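You operate a simulated robot arm through the tools that you are given. There is no shell and no other tool. Be economical: measure what you need, move in short steps, check, and stop when the job is done.

You are at the controls of a simulated robot arm. One attempt, no reset.

Task
Tap the three cubes with the mallet; put the dull one in the orange tray.
Fine: the mallet goes back where it was.

Only the result counts: the job must be done as asked and must still hold three seconds after the hand-in. Knocking over, shifting, dropping, spilling or breaking anything else fails it.

Robot
A 7-joint arm with a two-finger parallel gripper, fixed in place. Base frame: the origin is at the foot of the arm, x ahead of it, y to its left, z up. Lengths are in cm, angles in rad, forces in N, time in s.
Its first joint turns from -1.152 to 1.152 rad. Payload 2.4 kg.
The tool frame sits at the grasp point between the pads (the TCP): z along the fingers, y along the line on which they close. The tips reach 3 cm beyond it. The gripper opens to 9.4 cm. The fingers are 2.8 cm wide and 1 cm thick; the gripper's body (5 by 9.6 cm) begins 5.5 cm behind the TCP.
Orientation is told as [roll, pitch, yaw] about the base's x, y, z axes, in that order, counted from this pose: with the fingers straight down and closing along the base's y, the tool's x points along the base's -x, its y along +y and its z along -z.

Tools
- The arm moves only by the tool drive_tool. Its argument "plan" is one flat list of numbers, 7 for each row, row after row: the shift along the base's x, y, z in cm, then the turn, a rotation vector about the base's x, y, z in degrees, then the opening, from 0 (shut) to 1 (fully open). In form: [dx, dy, dz, rx, ry, rz, grip, dx, dy, dz, rx, ry, rz, grip, ...]. A call has 1 to 12 rows; each row is the pose to reach, as a shift and turn from the pose commanded when the call began. Each row takes 0.2 s and may step no farther than 5 cm and 0.15 rad from the row before; otherwise, or with a gripper value out of range, the whole call is refused. A pose out of reach is approached as far as the arm can. The call stops where the force on the tool passes 70 N (or 10 N more than at its start, if that is more) or the arm is blocked; 0.2 s more then pass. Each finger travels about 15.3 cm/s and halts on what it meets, pressing with about 28 N; the grip force reading is that of the motor and also rises with nothing between the fingers. The clock runs only during rows and for 0.2 s after the last one: add rows that repeat a pose to give the fingers time. It gives the time, the measured TCP pose, the force on the tool (base axes), the opening and the grip force at its end, in the units of the frame above (readings bear some noise).
- Cameras (640 x 400 px; columns grow to the right, rows downward): "scene" is fixed at [3.51, 46.85, 145.06]; the picture's right is [-0.79, -0.61, 0.00], its down [-0.32, 0.42, -0.85] and it looks along [0.52, -0.67, -0.53] (base axes); focal length 329 px, centre (320, 200). "wrist" rides on the gripper at [7.6, 1.4, -10.3] in the tool frame; the picture's right is [-0.18, 0.98, 0.00], its down [-0.75, -0.14, -0.64] and it looks along [-0.63, -0.12, 0.77] (tool axes); focal length 243 px, centre (320, 200). There is no depth. A picture from a camera that has moved, and an enlarged one, comes with that camera's place and axes in the base frame and with its lens.
- camera(camera): a new picture of that camera. It takes no simulated time.
- close_up(camera, box): a new picture of the part [left, top, right, bottom] of that camera's present view, enlarged. It takes no simulated time.
- finish_job(): hands the job in; it is judged then, once.

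Go step by step. Nothing tells you positions but the pictures and the camera data: compare them with the known pose of the tool, close in by small moves and look again before you grip or let go. The budget is 120 turns and 76 pictures, counting those below and the enlarged ones. Unless the task says otherwise, let go and move clear before handing in, and close with one line.

The tools are called after "Emit:" as name(argument=value, ...) on one line, values as JSON. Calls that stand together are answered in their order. drive_tool: Moves the arm, as the interface text tells. Its arguments: {"type":"object","properties":{"plan":{"type":"array","items":{"type":"number"}}},"required":["plan"]} The other tools are called the same way: camera (camera) takes a picture; close_up (camera, box) takes an enlarged picture of a part of a camera's view; finish_job () hands the job in.

At the start:

```text
time_s: 0.0
position: [45.45, -9.69, 106.78]
tcp_rot: [0.0, 0.001, 0.001]
contact_force: [1.1, 0.3, 0.0]
finger_gap: 9.39
grasp_force: 0.1
```

scene: 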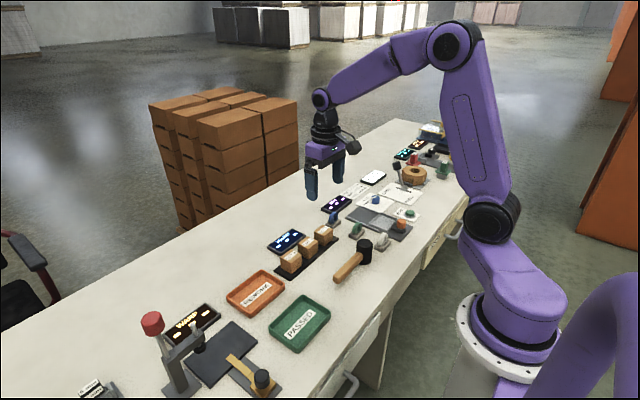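
wrist: 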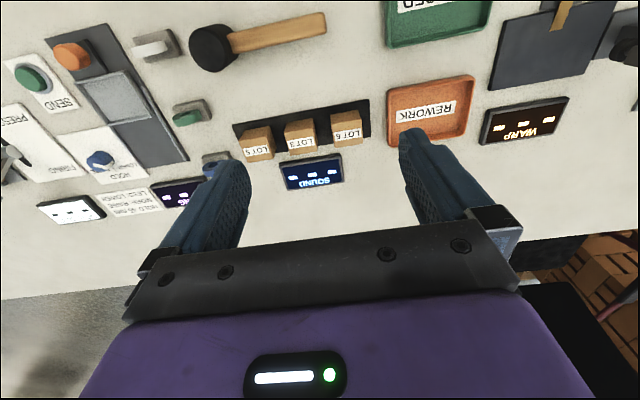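

I see three cubes (LOT 5, 3, 6) on a dark strip, a mallet lying nearby, an orange REWORK tray and a SOUND display. I'll enlarge the views to locate things.

Emit:
close_up(camera="scene", box=[220, 200, 420, 325])

Emit:
close_up(camera="wrist", box=[170, 0, 490, 200])

```text
3.20 times, centred on (320, 262) of scene
camera zoom: at [3.51, 46.85, 145.06], right [-0.79, -0.61, 0.0], down [-0.32, 0.42, -0.85], along [0.52, -0.67, -0.53], focal length 1052 px, centre (320, 0)
```

zoom: 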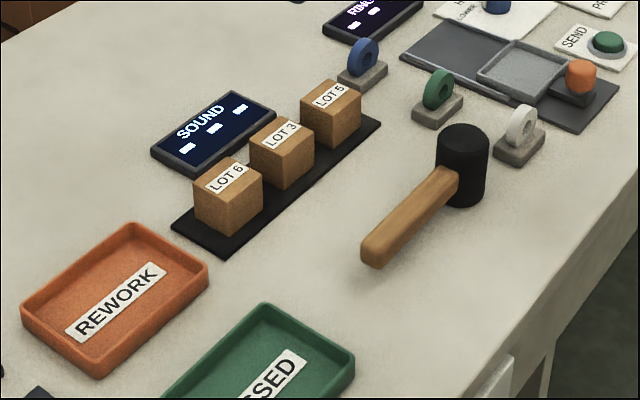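

```text
2.00 times, centred on (330, 100) of wrist
camera zoom: at [37.8, -8.31, 117.11], right [0.18, 0.98, 0.0], down [0.75, -0.14, 0.64], along [0.63, -0.12, -0.77], focal length 485 px, centre (300, 400)
```

zoom: 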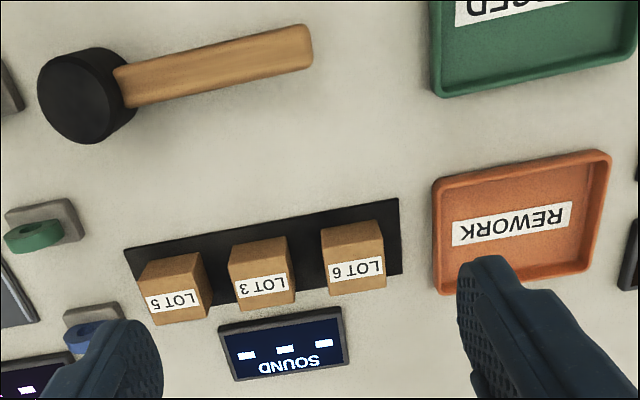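

Triangulating both pictures places the tabletop nearer z≈75 than 60, with cubes near x≈57 and the mallet handle along y at x≈40.6 (head at y≈-24.6). I'll turn the tool -90° over the handle, staying high, and look again.

Emit:
drive_tool(plan=[0, 0, 0, 0, 0, -7.5, 1, -1, -1, 0, 0, 0, -15, 1, -2, -2, 0, 0, 0, -22.5, 1, -3, -3, -1, 0, 0, -30, 1, -4, -4, -2, 0, 0, -37.5, 1, -4.85, -5.3, -3, 0, 0, -45, 1, -4.85, -5.3, -4, 0, 0, -52.5, 1, -4.85, -5.3, -5, 0, 0, -60, 1, -4.85, -5.3, -6, 0, 0, -67.5, 1, -4.85, -5.3, -8, 0, 0, -75, 1, -4.85, -5.3, -10, 0, 0, -82.5, 1, -4.85, -5.3, -12, 0, 0, -90, 1])

Emit:
camera(camera="wrist")

Emit:
camera(camera="scene")

```text
time_s: 2.6
position: [40.46, -15.09, 94.78]
tcp_rot: [0.001, 0.001, -1.576]
contact_force: [0.0, 0.2, -0.5]
finger_gap: 9.4
grasp_force: 0.2
```

```text
71 pictures are left
camera wrist: at [41.98, -7.49, 105.1], right [0.98, -0.19, 0.0], down [-0.14, -0.75, 0.64], along [-0.12, -0.63, -0.77], focal length 243 px, centre (320, 200)
```

wrist: 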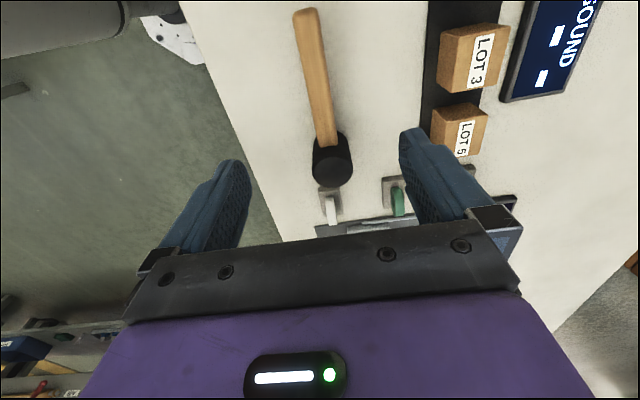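

```text
70 pictures are left
```

scene: 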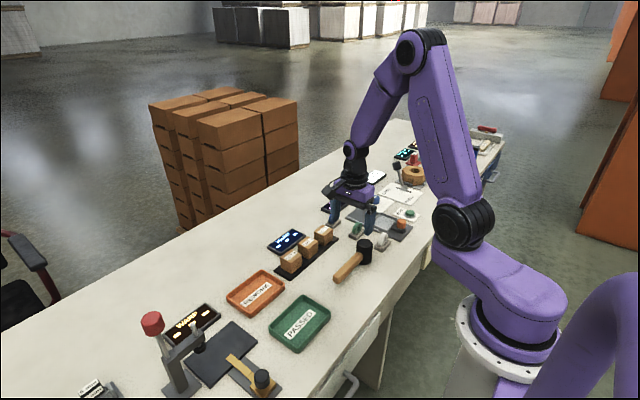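

The handle lies under the tool, running along y at x≈40.4. I'll descend a bit and measure again.

Emit:
drive_tool(plan=[0, -1.2, -3.5, 0, 0, 0, 1, 0, -2.4, -7, 0, 0, 0, 1])

Emit:
camera(camera="wrist")

Emit:
close_up(camera="scene", box=[280, 175, 440, 275])

```text
time_s: 3.2
position: [40.7, -17.49, 87.9]
tcp_rot: [0.0, 0.0, -1.573]
contact_force: [-0.1, -0.3, 0.1]
finger_gap: 9.37
grasp_force: 0.2
```

```text
69 pictures are left
camera wrist: at [42.06, -9.81, 98.06], right [0.98, -0.18, 0.0], down [-0.14, -0.75, 0.64], along [-0.12, -0.63, -0.77], focal length 243 px, centre (320, 200)
```

wrist: 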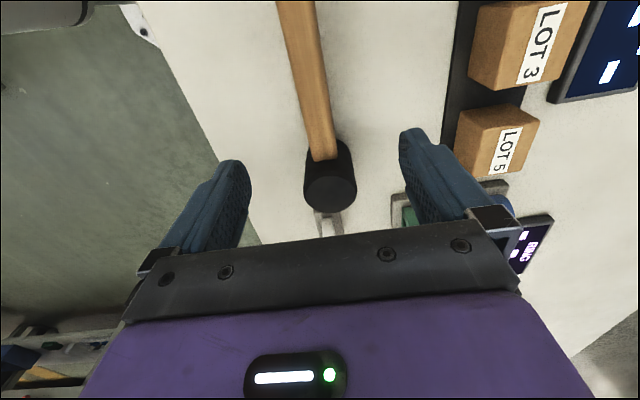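

```text
4.00 times, centred on (360, 225) of scene
camera zoom: at [3.51, 46.85, 145.06], right [-0.79, -0.61, 0.0], down [-0.32, 0.42, -0.85], along [0.52, -0.67, -0.53], focal length 1315 px, centre (160, 100)
```

zoom: 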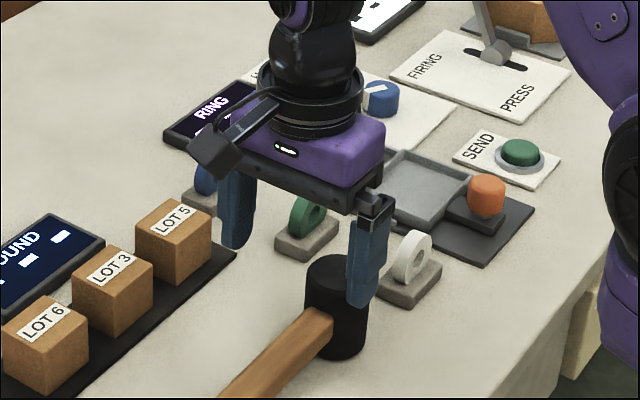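

The head's top is near z≈78.5, with the handle about mid-head. I'll lower to TCP z≈80 and compare the fingertips with the handle.

Emit:
drive_tool(plan=[0, -0.3, -4, 0, 0, 0, 1, 0, -0.5, -7.9, 0, 0, 0, 0.8])

Emit:
camera(camera="wrist")

Emit:
close_up(camera="scene", box=[300, 200, 428, 280])

```text
time_s: 3.8
position: [40.54, -17.76, 79.71]
tcp_rot: [-0.001, 0.0, -1.574]
contact_force: [0.6, -0.9, -0.2]
finger_gap: 7.51
grasp_force: 0.0
```

```text
67 pictures are left
camera wrist: at [42.02, -10.19, 90.11], right [0.98, -0.18, 0.0], down [-0.14, -0.75, 0.64], along [-0.12, -0.63, -0.77], focal length 243 px, centre (320, 200)
```

wrist: 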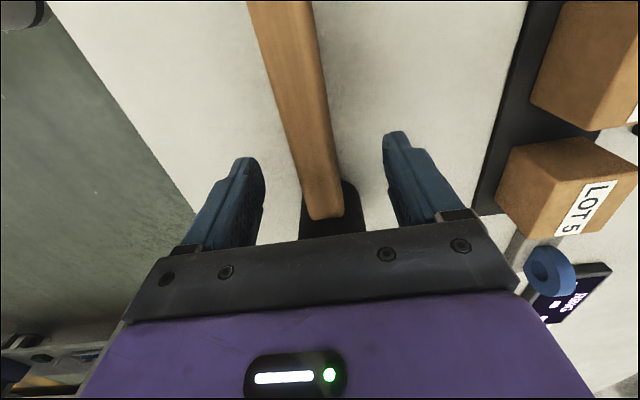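

```text
5.00 times, centred on (364, 240) of scene
camera zoom: at [3.51, 46.85, 145.06], right [-0.79, -0.61, 0.0], down [-0.32, 0.42, -0.85], along [0.52, -0.67, -0.53], focal length 1644 px, centre (100, 0)
```

zoom: 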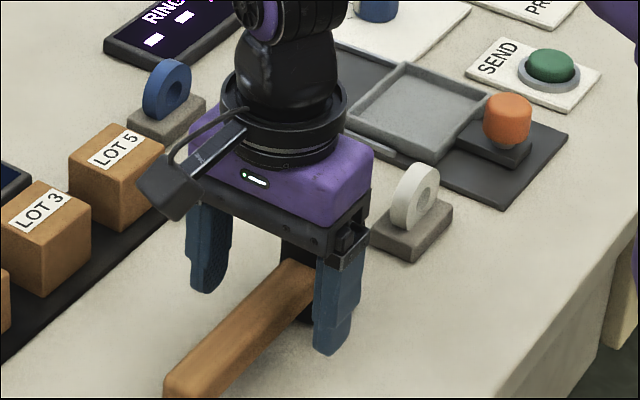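

The handle centreline is at x≈39.9, so I shift −0.6 in x and lower further.

Emit:
drive_tool(plan=[-0.6, 0, -1, 0, 0, 0, 0.7, -0.6, 0, -2.2, 0, 0, 0, 0.6, -0.6, 0, -2.7, 0, 0, 0, 0.6])

Emit:
camera(camera="wrist")

Emit:
close_up(camera="scene", box=[310, 220, 406, 280])

```text
time_s: 4.6
position: [40.0, -17.87, 77.2]
tcp_rot: [0.001, -0.001, -1.571]
contact_force: [0.0, -1.0, 0.0]
finger_gap: 5.63
grasp_force: 0.1
```

```text
65 pictures are left
camera wrist: at [41.36, -10.29, 87.45], right [0.98, -0.18, 0.0], down [-0.14, -0.75, 0.64], along [-0.12, -0.63, -0.77], focal length 243 px, centre (320, 200)
```

wrist: 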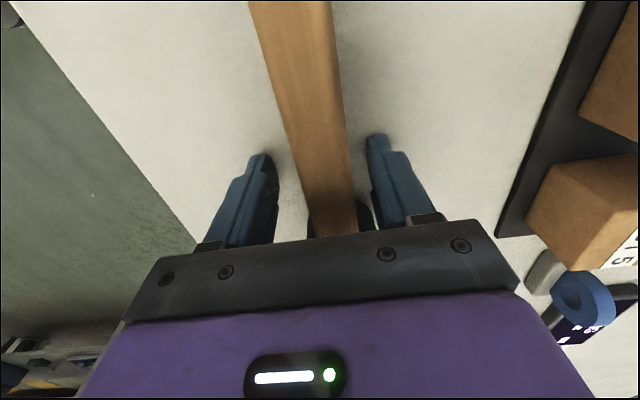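

```text
6.67 times, centred on (358, 250) of scene
camera zoom: at [3.51, 46.85, 145.06], right [-0.79, -0.61, 0.0], down [-0.32, 0.42, -0.85], along [0.52, -0.67, -0.53], focal length 2192 px, centre (67, -133)
```

zoom: 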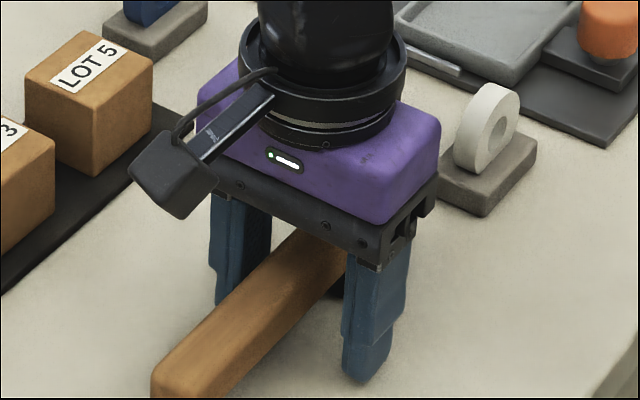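

Well centred over the handle. Lower half a centimetre and close.

Emit:
drive_tool(plan=[0, 0, -0.5, 0, 0, 0, 0.6, 0, 0, -0.5, 0, 0, 0, 0.45, 0, 0, -0.5, 0, 0, 0, 0.3, 0, 0, -0.5, 0, 0, 0, 0, 0, 0, -0.5, 0, 0, 0, 0, 0, 0, -0.5, 0, 0, 0, 0])

Emit:
camera(camera="wrist")

```text
time_s: 5.1
position: [40.18, -18.01, 77.07]
tcp_rot: [-0.001, 0.001, -1.571]
contact_force: [-0.1, -1.7, 8.8]
finger_gap: 4.22
grasp_force: 0.1
stopped in row 2: the force on the tool passed its limit (the readings are from after the stop); the commanded pose is now the measured one
```

```text
63 pictures are left
camera wrist: at [41.46, -10.35, 87.27], right [0.98, -0.18, 0.0], down [-0.14, -0.75, 0.64], along [-0.12, -0.63, -0.77], focal length 243 px, centre (320, 200)
```

wrist: 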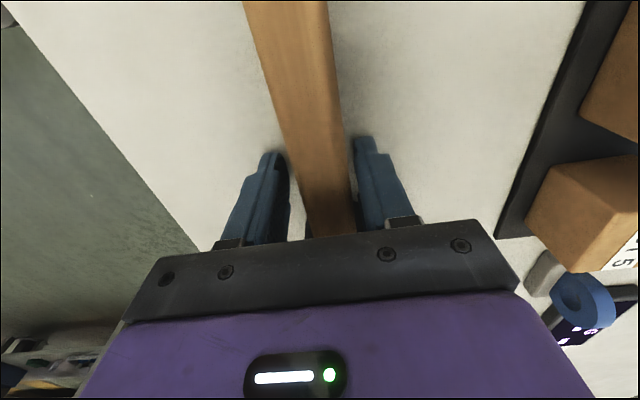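

The tips touched the bench, so the surface is at about z≈74. I'll raise 0.4 cm and close on the handle.

Emit:
drive_tool(plan=[-0.05, 0, 0.4, 0, 0, 0, 0.45, -0.05, 0, 0.4, 0, 0, 0, 0.3, -0.05, 0, 0.4, 0, 0, 0, 0.15, -0.05, 0, 0.4, 0, 0, 0, 0, -0.05, 0, 0.4, 0, 0, 0, 0])

Emit:
camera(camera="wrist")

```text
time_s: 6.3
position: [40.02, -17.87, 77.38]
tcp_rot: [-0.002, 0.001, -1.571]
contact_force: [0.5, 0.1, -0.3]
finger_gap: 2.83
grasp_force: 28.0
```

```text
62 pictures are left
camera wrist: at [41.39, -10.33, 87.61], right [0.98, -0.18, 0.0], down [-0.14, -0.75, 0.64], along [-0.12, -0.63, -0.77], focal length 243 px, centre (320, 200)
```

wrist: 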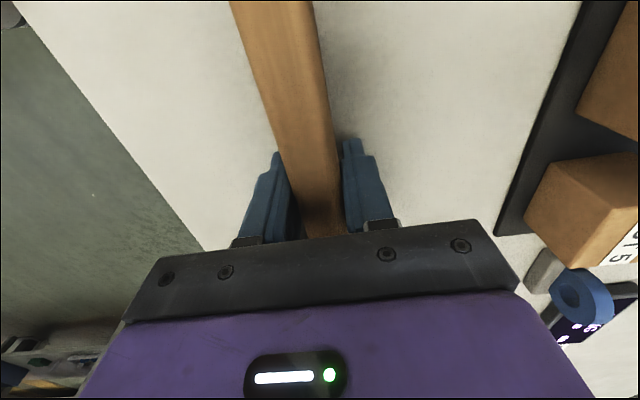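

Handle gripped (gap 2.83); it slid roughly 0.5 cm in −x while closing, which I'll correct on return. Now I lift.

Emit:
drive_tool(plan=[0, 0, 2, 0, 0, 0, 0, 0, 0, 5, 0, 0, 0, 0, 0, 0, 8, 0, 0, 0, 0, 0, 0, 11, 0, 0, 0, 0, 0, 0, 11, 0, 0, 0, 0])

Emit:
close_up(camera="scene", box=[280, 150, 440, 250])

Emit:
camera(camera="wrist")

```text
time_s: 7.5
position: [40.01, -17.93, 88.45]
tcp_rot: [-0.002, 0.001, -1.571]
contact_force: [0.3, 0.4, -4.5]
finger_gap: 2.82
grasp_force: 27.6
```

```text
4.00 times, centred on (360, 200) of scene
camera zoom: at [3.51, 46.84, 145.06], right [-0.79, -0.61, 0.0], down [-0.32, 0.42, -0.85], along [0.52, -0.67, -0.53], focal length 1315 px, centre (160, 200)
```

zoom: 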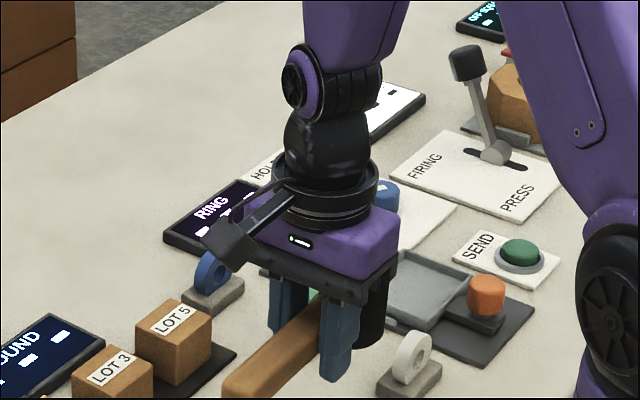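

```text
60 pictures are left
camera wrist: at [41.34, -10.35, 98.69], right [0.98, -0.18, 0.0], down [-0.14, -0.75, 0.64], along [-0.12, -0.63, -0.77], focal length 243 px, centre (320, 200)
```

wrist: 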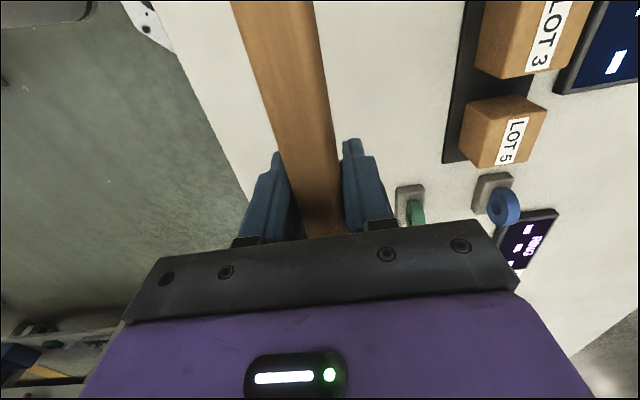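

The mallet hangs level in the grip. I turn it back by +90° so the head points ahead (+x), and bring the head above LOT 3 (about x 56.7, y −15.3).

Emit:
drive_tool(plan=[0.8, 0.2, 0, 0, 0, 7.5, 0, 1.6, 0.4, 0, 0, 0, 15, 0, 2.4, 0.6, 0, 0, 0, 22.5, 0, 3.2, 0.8, 0, 0, 0, 30, 0, 4, 1, 0, 0, 0, 37.5, 0, 4.9, 1.2, 0, 0, 0, 45, 0, 5.7, 1.4, 0, 0, 0, 52.5, 0, 6.5, 1.7, 0, 0, 0, 60, 0, 7.4, 2, 0, 0, 0, 67.5, 0, 8.2, 2.2, 0, 0, 0, 75, 0, 9, 2.4, 0, 0, 0, 82.5, 0, 9.9, 2.6, 0, 0, 0, 90, 0])

Emit:
camera(camera="wrist")

Emit:
close_up(camera="scene", box=[220, 150, 380, 250])

```text
time_s: 10.1
position: [49.89, -15.33, 88.27]
tcp_rot: [0.0, 0.0, 0.001]
contact_force: [0.1, 1.1, -4.2]
finger_gap: 2.82
grasp_force: 27.7
```

```text
59 pictures are left
camera wrist: at [42.25, -13.9, 98.59], right [0.18, 0.98, 0.0], down [0.75, -0.14, 0.64], along [0.63, -0.12, -0.77], focal length 243 px, centre (320, 200)
```

wrist: 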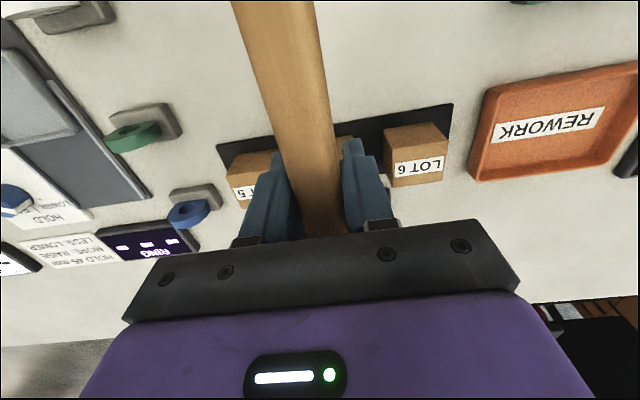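

```text
4.00 times, centred on (300, 200) of scene
camera zoom: at [3.51, 46.85, 145.06], right [-0.79, -0.61, 0.0], down [-0.32, 0.42, -0.85], along [0.52, -0.67, -0.53], focal length 1315 px, centre (400, 200)
```

zoom: 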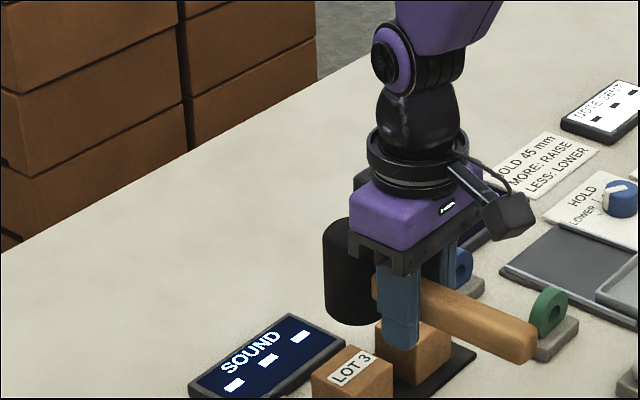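

The head is above LOT 3. I'll lower it toward the cube top.

Emit:
drive_tool(plan=[0, 0, -2.5, 0, 0, 0, 0, 0, 0, -5, 0, 0, 0, 0])

Emit:
close_up(camera="scene", box=[240, 190, 368, 270])

```text
time_s: 10.7
position: [49.83, -15.26, 83.35]
tcp_rot: [-0.001, -0.001, 0.001]
contact_force: [-0.1, 0.3, -3.8]
finger_gap: 2.81
grasp_force: 28.2
```

```text
5.00 times, centred on (304, 230) of scene
camera zoom: at [3.51, 46.85, 145.06], right [-0.79, -0.61, 0.0], down [-0.32, 0.42, -0.85], along [0.52, -0.67, -0.53], focal length 1644 px, centre (400, 50)
```

zoom: 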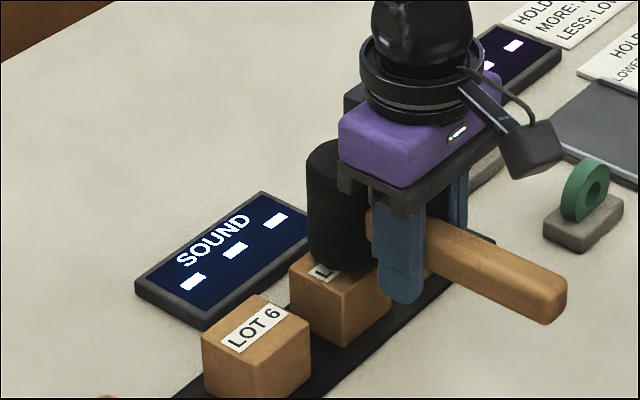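

The head is about a centimetre over LOT 3. I go down in small steps, watching the force.

Emit:
drive_tool(plan=[0, 0, -0.5, 0, 0, 0, 0, 0, 0, -1, 0, 0, 0, 0])

Emit:
close_up(camera="scene", box=[240, 190, 368, 270])

```text
time_s: 11.3
position: [49.92, -15.33, 82.53]
tcp_rot: [0.0, -0.001, 0.0]
contact_force: [-2.9, 1.4, 1.2]
finger_gap: 2.85
grasp_force: 27.8
```

```text
5.00 times, centred on (304, 230) of scene
camera zoom: at [3.5, 46.85, 145.06], right [-0.79, -0.61, 0.0], down [-0.32, 0.42, -0.85], along [0.52, -0.67, -0.53], focal length 1644 px, centre (400, 50)
```

zoom: 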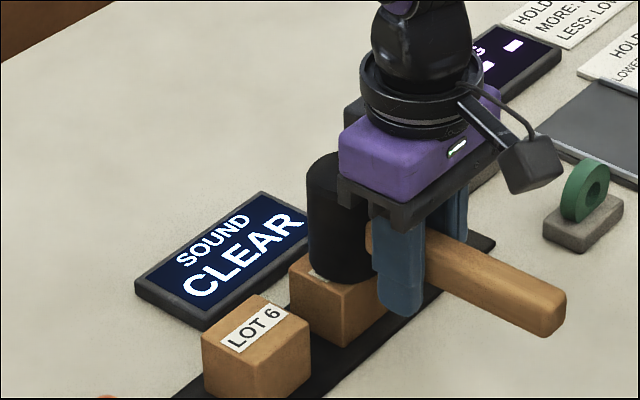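

LOT 3 gave "CLEAR". I lift and move over LOT 6.

Emit:
drive_tool(plan=[0, 0, 2, 0, 0, 0, 0, 0, 0, 4, 0, 0, 0, 0, 0, 4.2, 4, 0, 0, 0, 0, 0, 8.4, 4, 0, 0, 0, 0, 0, 8.4, 1, 0, 0, 0, 0, 0, 8.4, 1, 0, 0, 0, 0])

Emit:
close_up(camera="scene", box=[240, 190, 368, 270])

```text
time_s: 12.7
position: [49.81, -6.96, 83.36]
tcp_rot: [0.0, 0.0, 0.0]
contact_force: [-0.1, -0.4, -4.3]
finger_gap: 2.87
grasp_force: 28.0
```

```text
5.00 times, centred on (304, 230) of scene
camera zoom: at [3.51, 46.85, 145.06], right [-0.79, -0.61, 0.0], down [-0.32, 0.42, -0.85], along [0.52, -0.67, -0.53], focal length 1644 px, centre (400, 50)
```

zoom: 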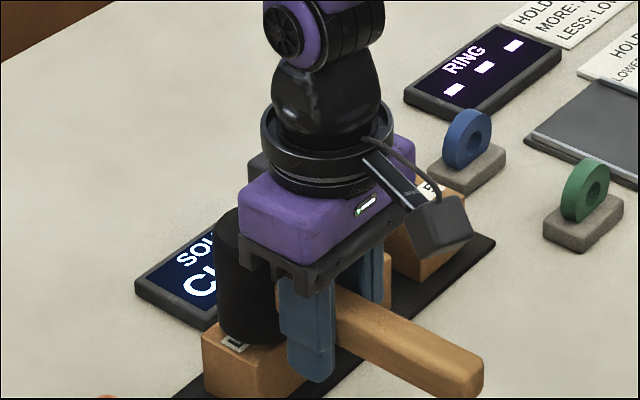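

The head is over LOT 6. I lower it to tap.

Emit:
drive_tool(plan=[0, 0, -0.5, 0, 0, 0, 0, 0, 0, -1, 0, 0, 0, 0])

Emit:
close_up(camera="scene", box=[240, 190, 368, 270])

```text
time_s: 13.3
position: [49.78, -6.96, 82.36]
tcp_rot: [0.0, 0.001, -0.001]
contact_force: [-5.5, 0.1, 9.4]
finger_gap: 2.81
grasp_force: 28.2
```

```text
5.00 times, centred on (304, 230) of scene
camera zoom: at [3.48, 46.85, 145.06], right [-0.79, -0.61, 0.0], down [-0.32, 0.42, -0.85], along [0.52, -0.67, -0.53], focal length 1644 px, centre (400, 50)
```

zoom: 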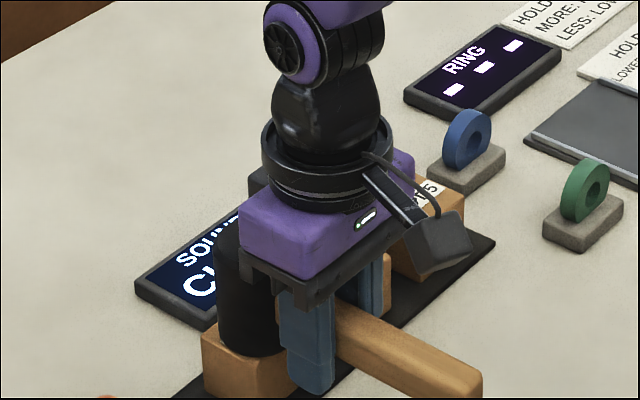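

LOT 6 was contacted too and the display still begins with "CL". I lift, look, and go to LOT 5.

Emit:
drive_tool(plan=[0, 0, 2, 0, 0, 0, 0, 0, 0, 4, 0, 0, 0, 0, 0, -4, 4, 0, 0, 0, 0, 0, -8, 4, 0, 0, 0, 0, 0, -12, 4, 0, 0, 0, 0, 0, -16.4, 4, 0, 0, 0, 0, 0, -16.4, 1.2, 0, 0, 0, 0, 0, -16.4, 1.2, 0, 0, 0, 0])

Emit:
close_up(camera="scene", box=[240, 190, 368, 270])

```text
time_s: 15.1
position: [49.87, -23.38, 83.46]
tcp_rot: [-0.002, 0.001, -0.001]
contact_force: [-0.2, 0.4, -3.3]
finger_gap: 2.84
grasp_force: 27.9
```

```text
5.00 times, centred on (304, 230) of scene
camera zoom: at [3.52, 46.84, 145.06], right [-0.79, -0.61, 0.0], down [-0.32, 0.42, -0.85], along [0.52, -0.67, -0.53], focal length 1644 px, centre (400, 50)
```

zoom: 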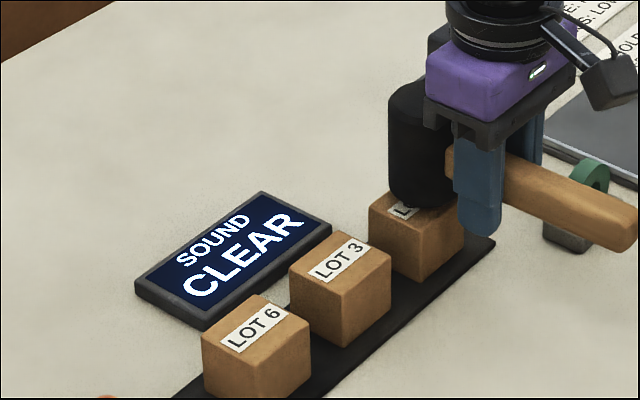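

LOT 6 is CLEAR as well. Now LOT 5.

Emit:
drive_tool(plan=[0, 0, -0.5, 0, 0, 0, 0, 0, 0, -1.05, 0, 0, 0, 0])

Emit:
close_up(camera="scene", box=[240, 190, 368, 270])

```text
time_s: 15.7
position: [49.8, -23.29, 82.55]
tcp_rot: [0.001, 0.0, -0.001]
contact_force: [-0.5, 0.0, -4.1]
finger_gap: 2.82
grasp_force: 28.4
```

```text
5.00 times, centred on (304, 230) of scene
camera zoom: at [3.51, 46.84, 145.06], right [-0.79, -0.61, 0.0], down [-0.32, 0.42, -0.85], along [0.52, -0.67, -0.53], focal length 1644 px, centre (400, 50)
```

zoom: 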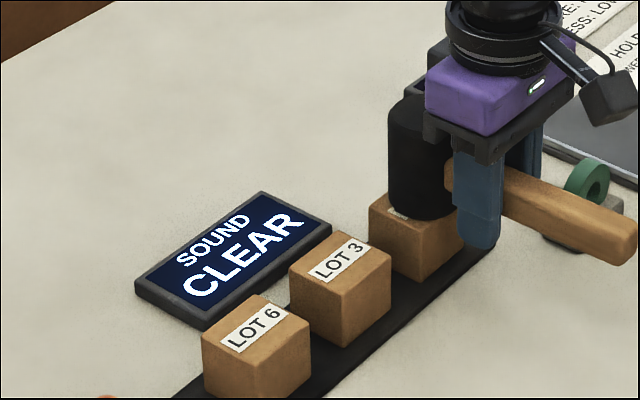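

Not yet touching (no force change). I lower a little more.

Emit:
drive_tool(plan=[0, 0, -0.25, 0, 0, 0, 0, 0, 0, -0.45, 0, 0, 0, 0])

Emit:
close_up(camera="scene", box=[240, 190, 368, 270])

```text
time_s: 16.3
position: [49.89, -23.33, 82.17]
tcp_rot: [-0.002, 0.0, -0.001]
contact_force: [-15.3, 5.3, 31.2]
finger_gap: 2.81
grasp_force: 28.7
```

```text
5.00 times, centred on (304, 230) of scene
camera zoom: at [3.42, 46.88, 145.05], right [-0.79, -0.61, 0.0], down [-0.32, 0.42, -0.85], along [0.52, -0.67, -0.53], focal length 1644 px, centre (400, 50)
```

zoom: 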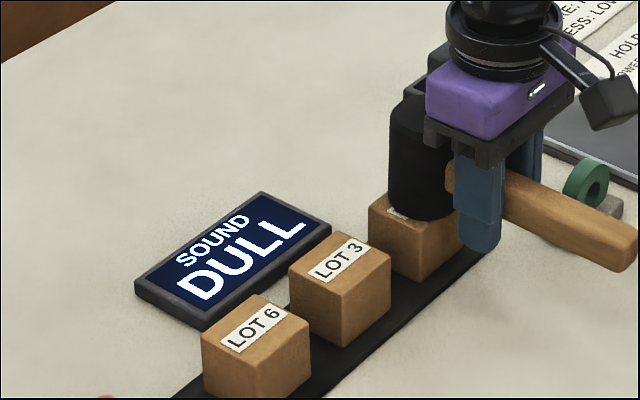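

LOT 5 is DULL. I lift the mallet straight up and check whether it slipped in the grip.

Emit:
drive_tool(plan=[0, 0, 2, 0, 0, 0, 0, 0, 0, 4, 0, 0, 0, 0, 0, 0, 6.2, 0, 0, 0, 0, 0, 0, 6.2, 0, 0, 0, 0])

Emit:
camera(camera="wrist")

Emit:
close_up(camera="scene", box=[240, 160, 400, 260])

```text
time_s: 17.3
position: [49.93, -23.31, 88.23]
tcp_rot: [0.0, 0.002, -0.001]
contact_force: [-0.4, 0.0, -4.1]
finger_gap: 2.84
grasp_force: 28.1
```

```text
50 pictures are left
camera wrist: at [42.26, -21.91, 98.5], right [0.18, 0.98, 0.0], down [0.75, -0.14, 0.64], along [0.63, -0.12, -0.77], focal length 243 px, centre (320, 200)
```

wrist: 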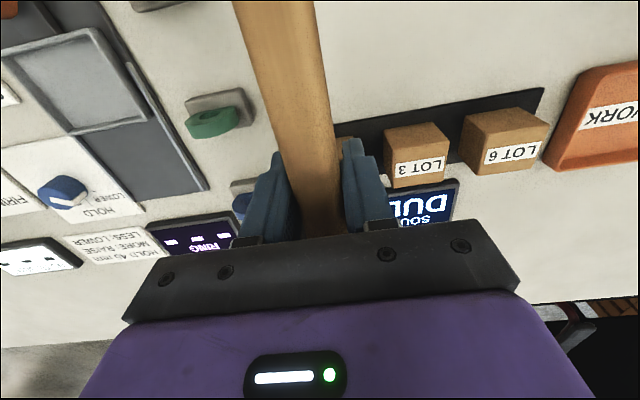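

```text
4.00 times, centred on (320, 210) of scene
camera zoom: at [3.51, 46.84, 145.06], right [-0.79, -0.61, 0.0], down [-0.32, 0.42, -0.85], along [0.52, -0.67, -0.53], focal length 1315 px, centre (320, 160)
```

zoom: 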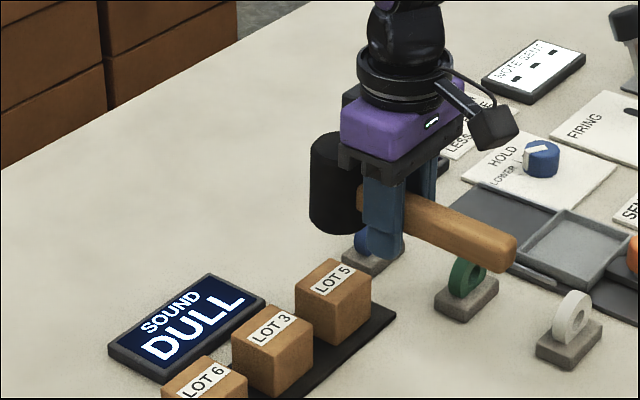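

Mallet still held straight. I rotate −90° back above its resting place (correcting x to about 40.5).

Emit:
drive_tool(plan=[-0.8, 0.5, 0, 0, 0, -7.5, 0, -1.6, 0.9, 0, 0, 0, -15, 0, -2.4, 1.4, 0, 0, 0, -22.5, 0, -3.2, 1.8, 0, 0, 0, -30, 0, -4, 2.3, 0, 0, 0, -37.5, 0, -4.8, 2.7, 0, 0, 0, -45, 0, -5.6, 3.2, 0, 0, 0, -52.5, 0, -6.4, 3.6, 0, 0, 0, -60, 0, -7.2, 4.1, 0, 0, 0, -67.5, 0, -8, 4.5, 0, 0, 0, -75, 0, -8.8, 5, 0, 0, 0, -82.5, 0, -9.4, 5.45, 0, 0, 0, -90, 0])

Emit:
drive_tool(plan=[0, 0, -3, 0, 0, 0, 0, 0, 0, -6, 0, 0, 0, 0, 0, 0, -8, 0, 0, 0, 0, 0, 0, -9.5, 0, 0, 0, 0, 0, 0, -9.5, 0, 0, 0, 0])

Emit:
close_up(camera="scene", box=[220, 200, 420, 325])

Emit:
camera(camera="wrist")

```text
time_s: 19.9
position: [40.45, -17.87, 88.19]
tcp_rot: [-0.002, -0.001, -1.575]
contact_force: [0.4, -0.8, -4.6]
finger_gap: 2.85
grasp_force: 27.7
```

```text
time_s: 21.1
position: [40.54, -17.87, 78.81]
tcp_rot: [-0.001, 0.0, -1.571]
contact_force: [-0.6, 0.3, -3.1]
finger_gap: 2.83
grasp_force: 28.2
```

```text
3.20 times, centred on (320, 262) of scene
camera zoom: at [3.51, 46.84, 145.06], right [-0.79, -0.61, 0.0], down [-0.32, 0.42, -0.85], along [0.52, -0.67, -0.53], focal length 1052 px, centre (320, 0)
```

zoom: 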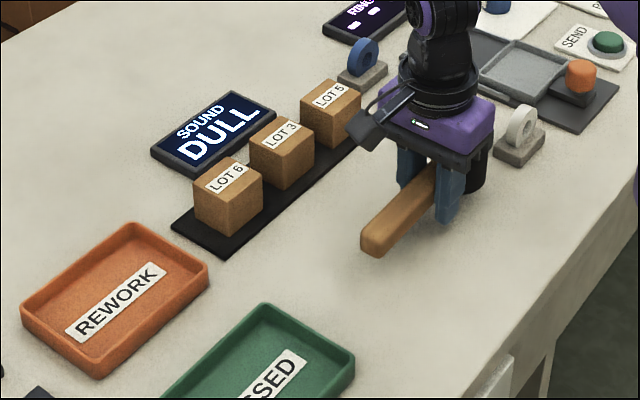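

```text
47 pictures are left
camera wrist: at [41.93, -10.29, 89.04], right [0.98, -0.18, 0.0], down [-0.14, -0.75, 0.64], along [-0.12, -0.63, -0.77], focal length 243 px, centre (320, 200)
```

wrist: 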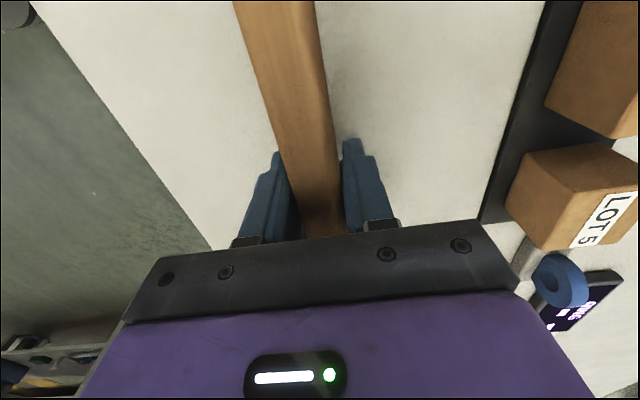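

Alignment matches the original picture. I lower onto the bench gently.

Emit:
drive_tool(plan=[0, 0, -0.5, 0, 0, 0, 0, 0, 0, -0.9, 0, 0, 0, 0, 0, 0, -1.2, 0, 0, 0, 0, 0, 0, -1.2, 0, 0, 0, 0])

Emit:
close_up(camera="scene", box=[220, 200, 420, 325])

```text
time_s: 22.1
position: [40.47, -17.97, 77.56]
tcp_rot: [0.0, 0.0, -1.57]
contact_force: [-0.1, 0.4, -4.3]
finger_gap: 2.83
grasp_force: 28.0
```

```text
3.20 times, centred on (320, 262) of scene
camera zoom: at [3.51, 46.84, 145.06], right [-0.79, -0.61, 0.0], down [-0.32, 0.42, -0.85], along [0.52, -0.67, -0.53], focal length 1052 px, centre (320, 0)
```

zoom: 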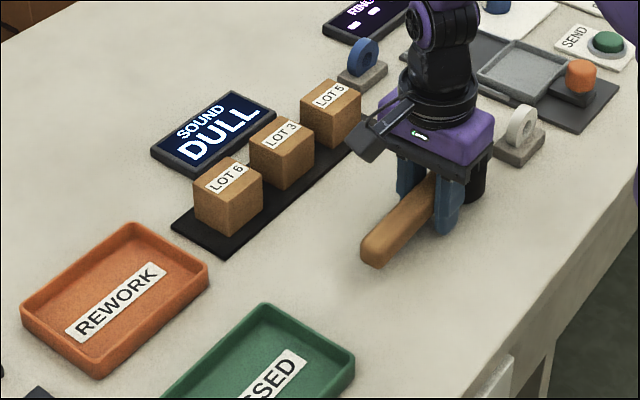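

Nearly down; still carrying the full weight. A few more millimetres.

Emit:
drive_tool(plan=[0, 0, -0.15, 0, 0, 0, 0, 0, 0, -0.25, 0, 0, 0, 0])

```text
time_s: 22.7
position: [40.44, -17.88, 77.31]
tcp_rot: [0.001, 0.0, -1.57]
contact_force: [-0.5, 0.1, -4.5]
finger_gap: 2.85
grasp_force: 28.6
```

Emit:
drive_tool(plan=[0, 0, -0.1, 0, 0, 0, 0, 0, 0, -0.15, 0, 0, 0, 0])

Emit:
close_up(camera="scene", box=[310, 220, 406, 280])

```text
time_s: 23.3
position: [40.44, -17.9, 77.14]
tcp_rot: [0.0, 0.001, -1.571]
contact_force: [0.0, 0.6, -3.0]
finger_gap: 2.82
grasp_force: 27.5
```

```text
6.67 times, centred on (358, 250) of scene
camera zoom: at [3.51, 46.84, 145.06], right [-0.79, -0.61, 0.0], down [-0.32, 0.42, -0.85], along [0.52, -0.67, -0.53], focal length 2192 px, centre (67, -133)
```

zoom: 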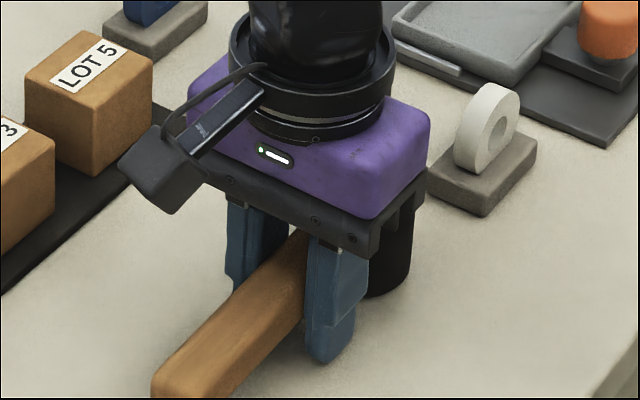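

The head is all but down; I open the fingers gently.

Emit:
drive_tool(plan=[0, 0, 0, 0, 0, 0, 0.33, 0, 0, 0, 0, 0, 0, 0.4, 0, 0, 0.3, 0, 0, 0, 0.5, 0, 0, 0.3, 0, 0, 0, 0.5])

Emit:
camera(camera="wrist")

Emit:
close_up(camera="scene", box=[310, 220, 406, 280])

```text
time_s: 24.3
position: [40.41, -17.89, 77.45]
tcp_rot: [0.0, 0.001, -1.571]
contact_force: [0.7, -0.5, 0.9]
finger_gap: 4.7
grasp_force: 0.1
```

```text
44 pictures are left
camera wrist: at [41.86, -10.29, 87.71], right [0.98, -0.18, 0.0], down [-0.14, -0.75, 0.64], along [-0.12, -0.63, -0.77], focal length 243 px, centre (320, 200)
```

wrist: 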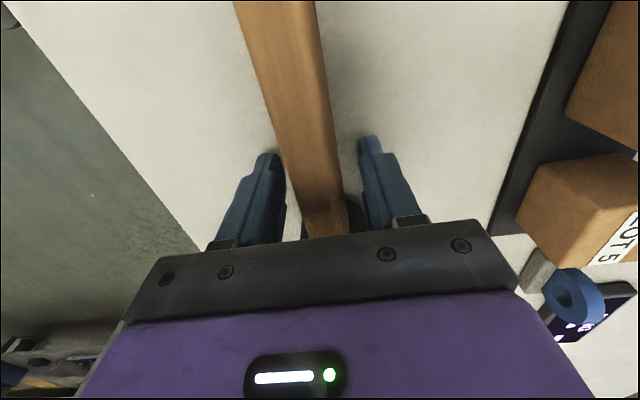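

```text
6.67 times, centred on (358, 250) of scene
camera zoom: at [3.51, 46.85, 145.06], right [-0.79, -0.61, 0.0], down [-0.32, 0.42, -0.85], along [0.52, -0.67, -0.53], focal length 2192 px, centre (67, -133)
```

zoom: 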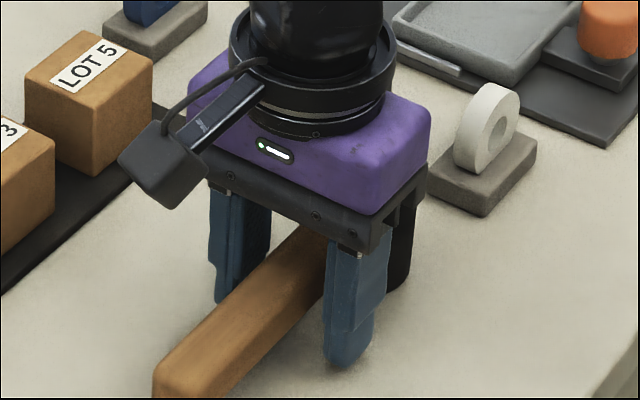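

Mallet released and resting. I rise straight up, then compare its place with the start picture.

Emit:
drive_tool(plan=[0, 0, 2, 0, 0, 0, 0.5, 0, 0, 5, 0, 0, 0, 0.5, 0, 0, 9, 0, 0, 0, 0.6, 0, 0, 13, 0, 0, 0, 0.6, 0, 0, 17, 0, 0, 0, 0.7])

Emit:
drive_tool(plan=[0.6, 0, 0, 0, 0, 7.5, 0.7, 1.2, 0, 0, 0, 0, 15, 0.7, 1.8, 0, 0, 0, 0, 22.5, 0.7, 2.4, 0, 0, 0, 0, 30, 0.7, 3, 0, 0, 0, 0, 37.5, 0.7, 4, 0, 0, 0, 0, 45, 0.7, 5, 0, 0, 0, 0, 52.5, 0.7, 6, 0, 0, 0, 0, 60, 0.7, 7, 0, 0, 0, 0, 67.5, 0.7, 8, 0, 0, 0, 0, 75, 0.7, 9, 0, 0, 0, 0, 82.5, 0.7, 10, 0, 0, 0, 0, 90, 0.7])

Emit:
close_up(camera="scene", box=[220, 200, 420, 325])

Emit:
camera(camera="wrist")

```text
time_s: 25.5
position: [40.33, -17.72, 94.54]
tcp_rot: [-0.002, 0.002, -1.571]
contact_force: [0.9, 0.9, -0.3]
finger_gap: 6.59
grasp_force: 0.2
```

```text
time_s: 28.1
position: [50.54, -17.87, 94.45]
tcp_rot: [0.002, 0.0, 0.002]
contact_force: [0.5, 0.1, -0.8]
finger_gap: 6.58
grasp_force: 0.1
```

```text
3.20 times, centred on (320, 262) of scene
camera zoom: at [3.51, 46.85, 145.06], right [-0.79, -0.61, 0.0], down [-0.32, 0.42, -0.85], along [0.52, -0.67, -0.53], focal length 1052 px, centre (320, 0)
```

zoom: 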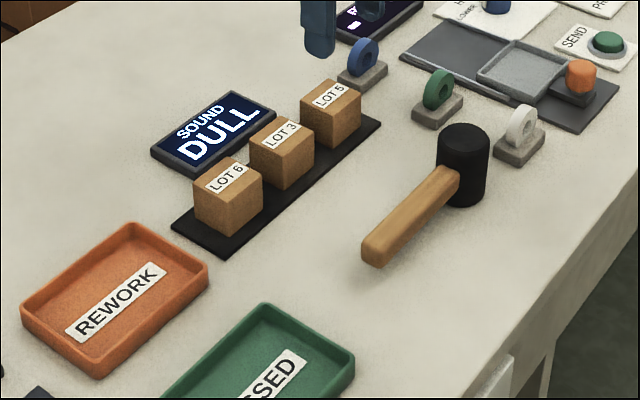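

```text
41 pictures are left
camera wrist: at [42.87, -16.48, 104.73], right [0.18, 0.98, 0.0], down [0.75, -0.14, 0.64], along [0.63, -0.12, -0.77], focal length 243 px, centre (320, 200)
```

wrist: 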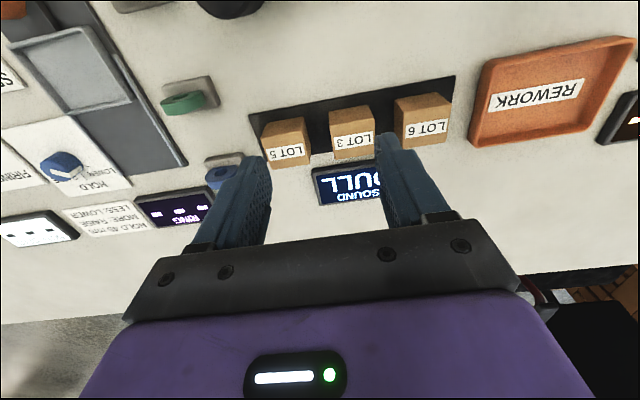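

The mallet is back in place. I now go over LOT 5 (about x 55.8, y −22.9).

Emit:
drive_tool(plan=[2.7, -2.5, 0, 0, 0, 0, 0.75, 5.3, -5, -1, 0, 0, 0, 0.75, 5.3, -5, -4, 0, 0, 0, 0.75, 5.3, -5, -7, 0, 0, 0, 0.75])

Emit:
camera(camera="wrist")

Emit:
close_up(camera="scene", box=[270, 180, 398, 260])

```text
time_s: 29.1
position: [55.79, -22.79, 87.49]
tcp_rot: [-0.001, 0.0, 0.0]
contact_force: [-0.1, -0.8, -0.3]
finger_gap: 7.05
grasp_force: 0.0
```

```text
40 pictures are left
camera wrist: at [48.2, -21.44, 97.64], right [0.18, 0.98, 0.0], down [0.75, -0.14, 0.64], along [0.63, -0.12, -0.77], focal length 243 px, centre (320, 200)
```

wrist: 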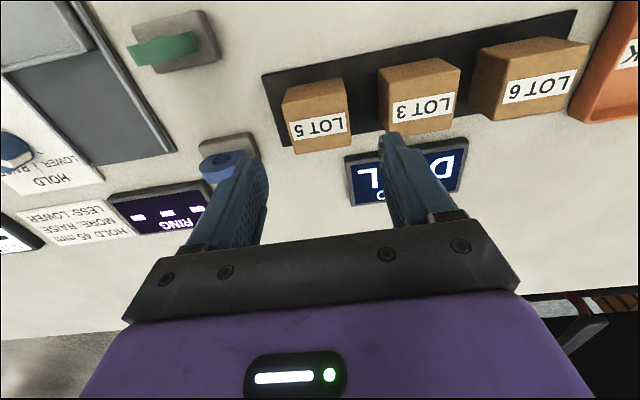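

```text
5.00 times, centred on (334, 220) of scene
camera zoom: at [3.51, 46.85, 145.06], right [-0.79, -0.61, 0.0], down [-0.32, 0.42, -0.85], along [0.52, -0.67, -0.53], focal length 1644 px, centre (250, 100)
```

zoom: 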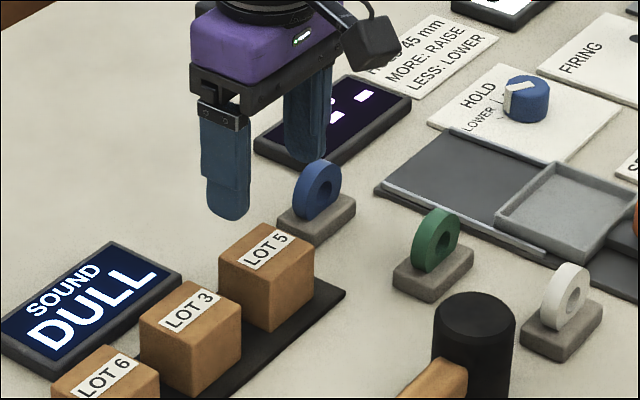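

LOT 5 centre at about (56.4, −22.9). I go down until the tips are just above cube height and look.

Emit:
drive_tool(plan=[0.6, -0.1, -2.5, 0, 0, 0, 0.72, 0.6, -0.1, -4.5, 0, 0, 0, 0.72])

Emit:
camera(camera="wrist")

Emit:
close_up(camera="scene", box=[270, 190, 366, 250])

```text
time_s: 29.7
position: [56.41, -23.02, 82.93]
tcp_rot: [-0.003, 0.0, 0.001]
contact_force: [0.1, -0.3, 0.4]
finger_gap: 6.77
grasp_force: 0.0
```

```text
38 pictures are left
camera wrist: at [48.75, -21.51, 93.15], right [0.18, 0.98, 0.0], down [0.75, -0.14, 0.64], along [0.63, -0.12, -0.77], focal length 243 px, centre (320, 200)
```

wrist: 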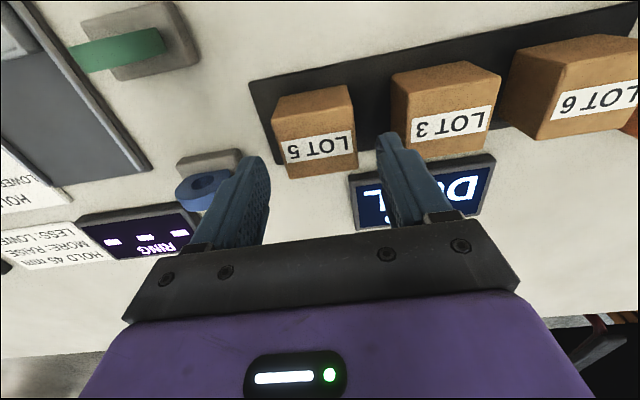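

```text
6.67 times, centred on (318, 220) of scene
camera zoom: at [3.51, 46.85, 145.06], right [-0.79, -0.61, 0.0], down [-0.32, 0.42, -0.85], along [0.52, -0.67, -0.53], focal length 2192 px, centre (333, 67)
```

zoom: 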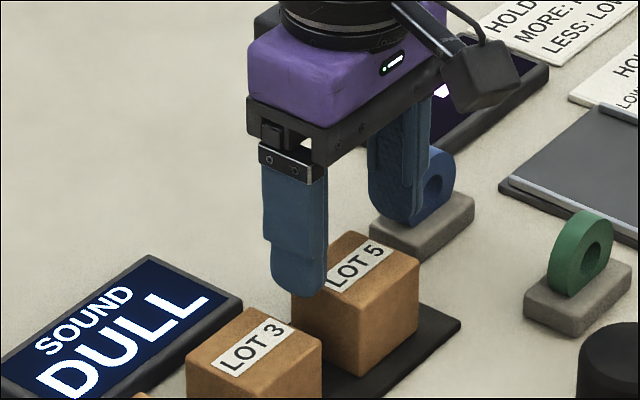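

Centred. I descend with fingers either side and close.

Emit:
drive_tool(plan=[0.1, 0, -1.5, 0, 0, 0, 0.72, 0.1, 0, -3, 0, 0, 0, 0.72, 0.1, 0, -4.4, 0, 0, 0, 0.72, 0.1, 0, -4.4, 0, 0, 0, 0.72])

Emit:
camera(camera="wrist")

Emit:
close_up(camera="scene", box=[270, 190, 366, 250])

```text
time_s: 30.7
position: [56.46, -22.94, 78.52]
tcp_rot: [0.0, -0.001, -0.001]
contact_force: [-0.3, 0.2, 0.2]
finger_gap: 6.78
grasp_force: 0.0
```

```text
36 pictures are left
camera wrist: at [48.84, -21.55, 88.84], right [0.18, 0.98, 0.0], down [0.75, -0.14, 0.64], along [0.63, -0.12, -0.77], focal length 243 px, centre (320, 200)
```

wrist: 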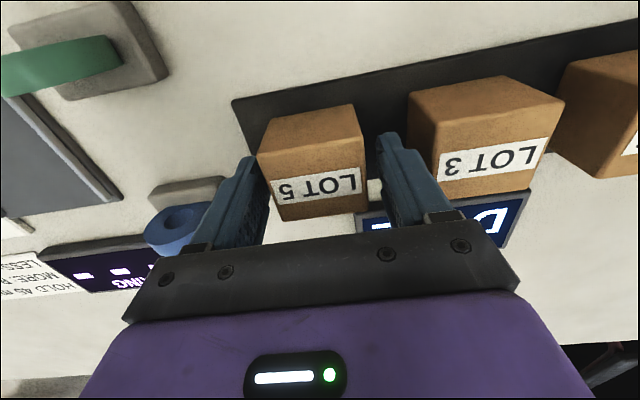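

```text
6.67 times, centred on (318, 220) of scene
camera zoom: at [3.51, 46.85, 145.06], right [-0.79, -0.61, 0.0], down [-0.32, 0.42, -0.85], along [0.52, -0.67, -0.53], focal length 2192 px, centre (333, 67)
```

zoom: 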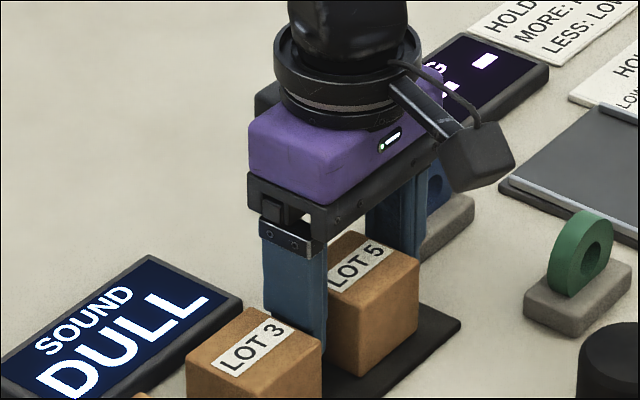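

Fingers straddle LOT 5 with clearance to LOT 3. Closing.

Emit:
drive_tool(plan=[0, 0, -0.3, 0, 0, 0, 0.6, 0, 0, -0.3, 0, 0, 0, 0.4, 0, 0, -0.3, 0, 0, 0, 0.2, 0, 0, -0.3, 0, 0, 0, 0.2, 0, 0, -0.3, 0, 0, 0, 0.2])

Emit:
drive_tool(plan=[0, 0, 1, 0, 0, 0, 0.2, 0, 0, 4, 0, 0, 0, 0.2, 0, 0, 7, 0, 0, 0, 0.2, 0, 0, 10, 0, 0, 0, 0.2])

Emit:
camera(camera="wrist")

Emit:
camera(camera="scene")

```text
time_s: 31.9
position: [56.63, -23.05, 78.35]
tcp_rot: [-0.001, 0.0, 0.0]
contact_force: [-2.0, -1.0, 10.5]
finger_gap: 5.39
grasp_force: 28.1
```

```text
time_s: 32.9
position: [56.59, -23.08, 88.12]
tcp_rot: [0.0, -0.001, 0.0]
contact_force: [0.7, -0.3, -1.9]
finger_gap: 5.4
grasp_force: 27.8
```

```text
34 pictures are left
camera wrist: at [48.9, -21.57, 98.5], right [0.18, 0.98, 0.0], down [0.75, -0.14, 0.64], along [0.63, -0.12, -0.77], focal length 243 px, centre (320, 200)
```

wrist: 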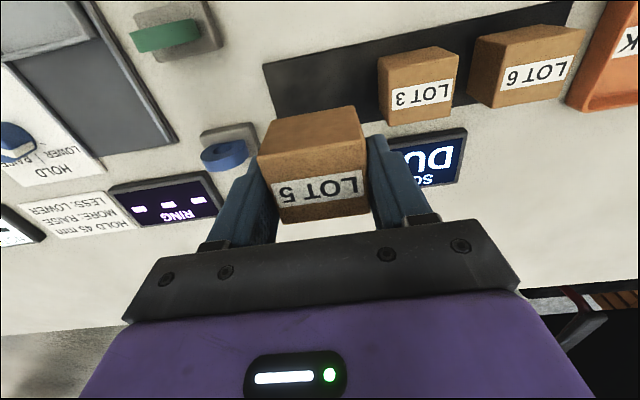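

```text
33 pictures are left
```

scene: 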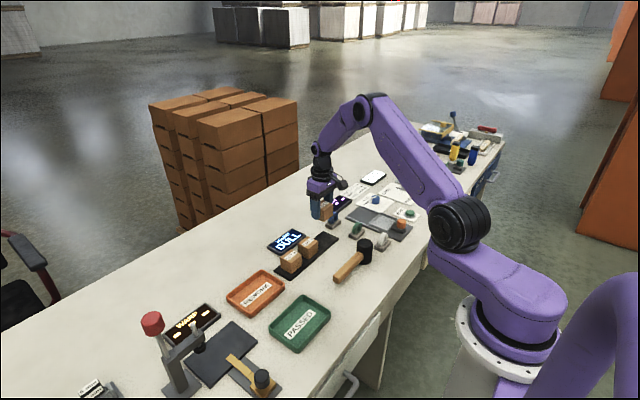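

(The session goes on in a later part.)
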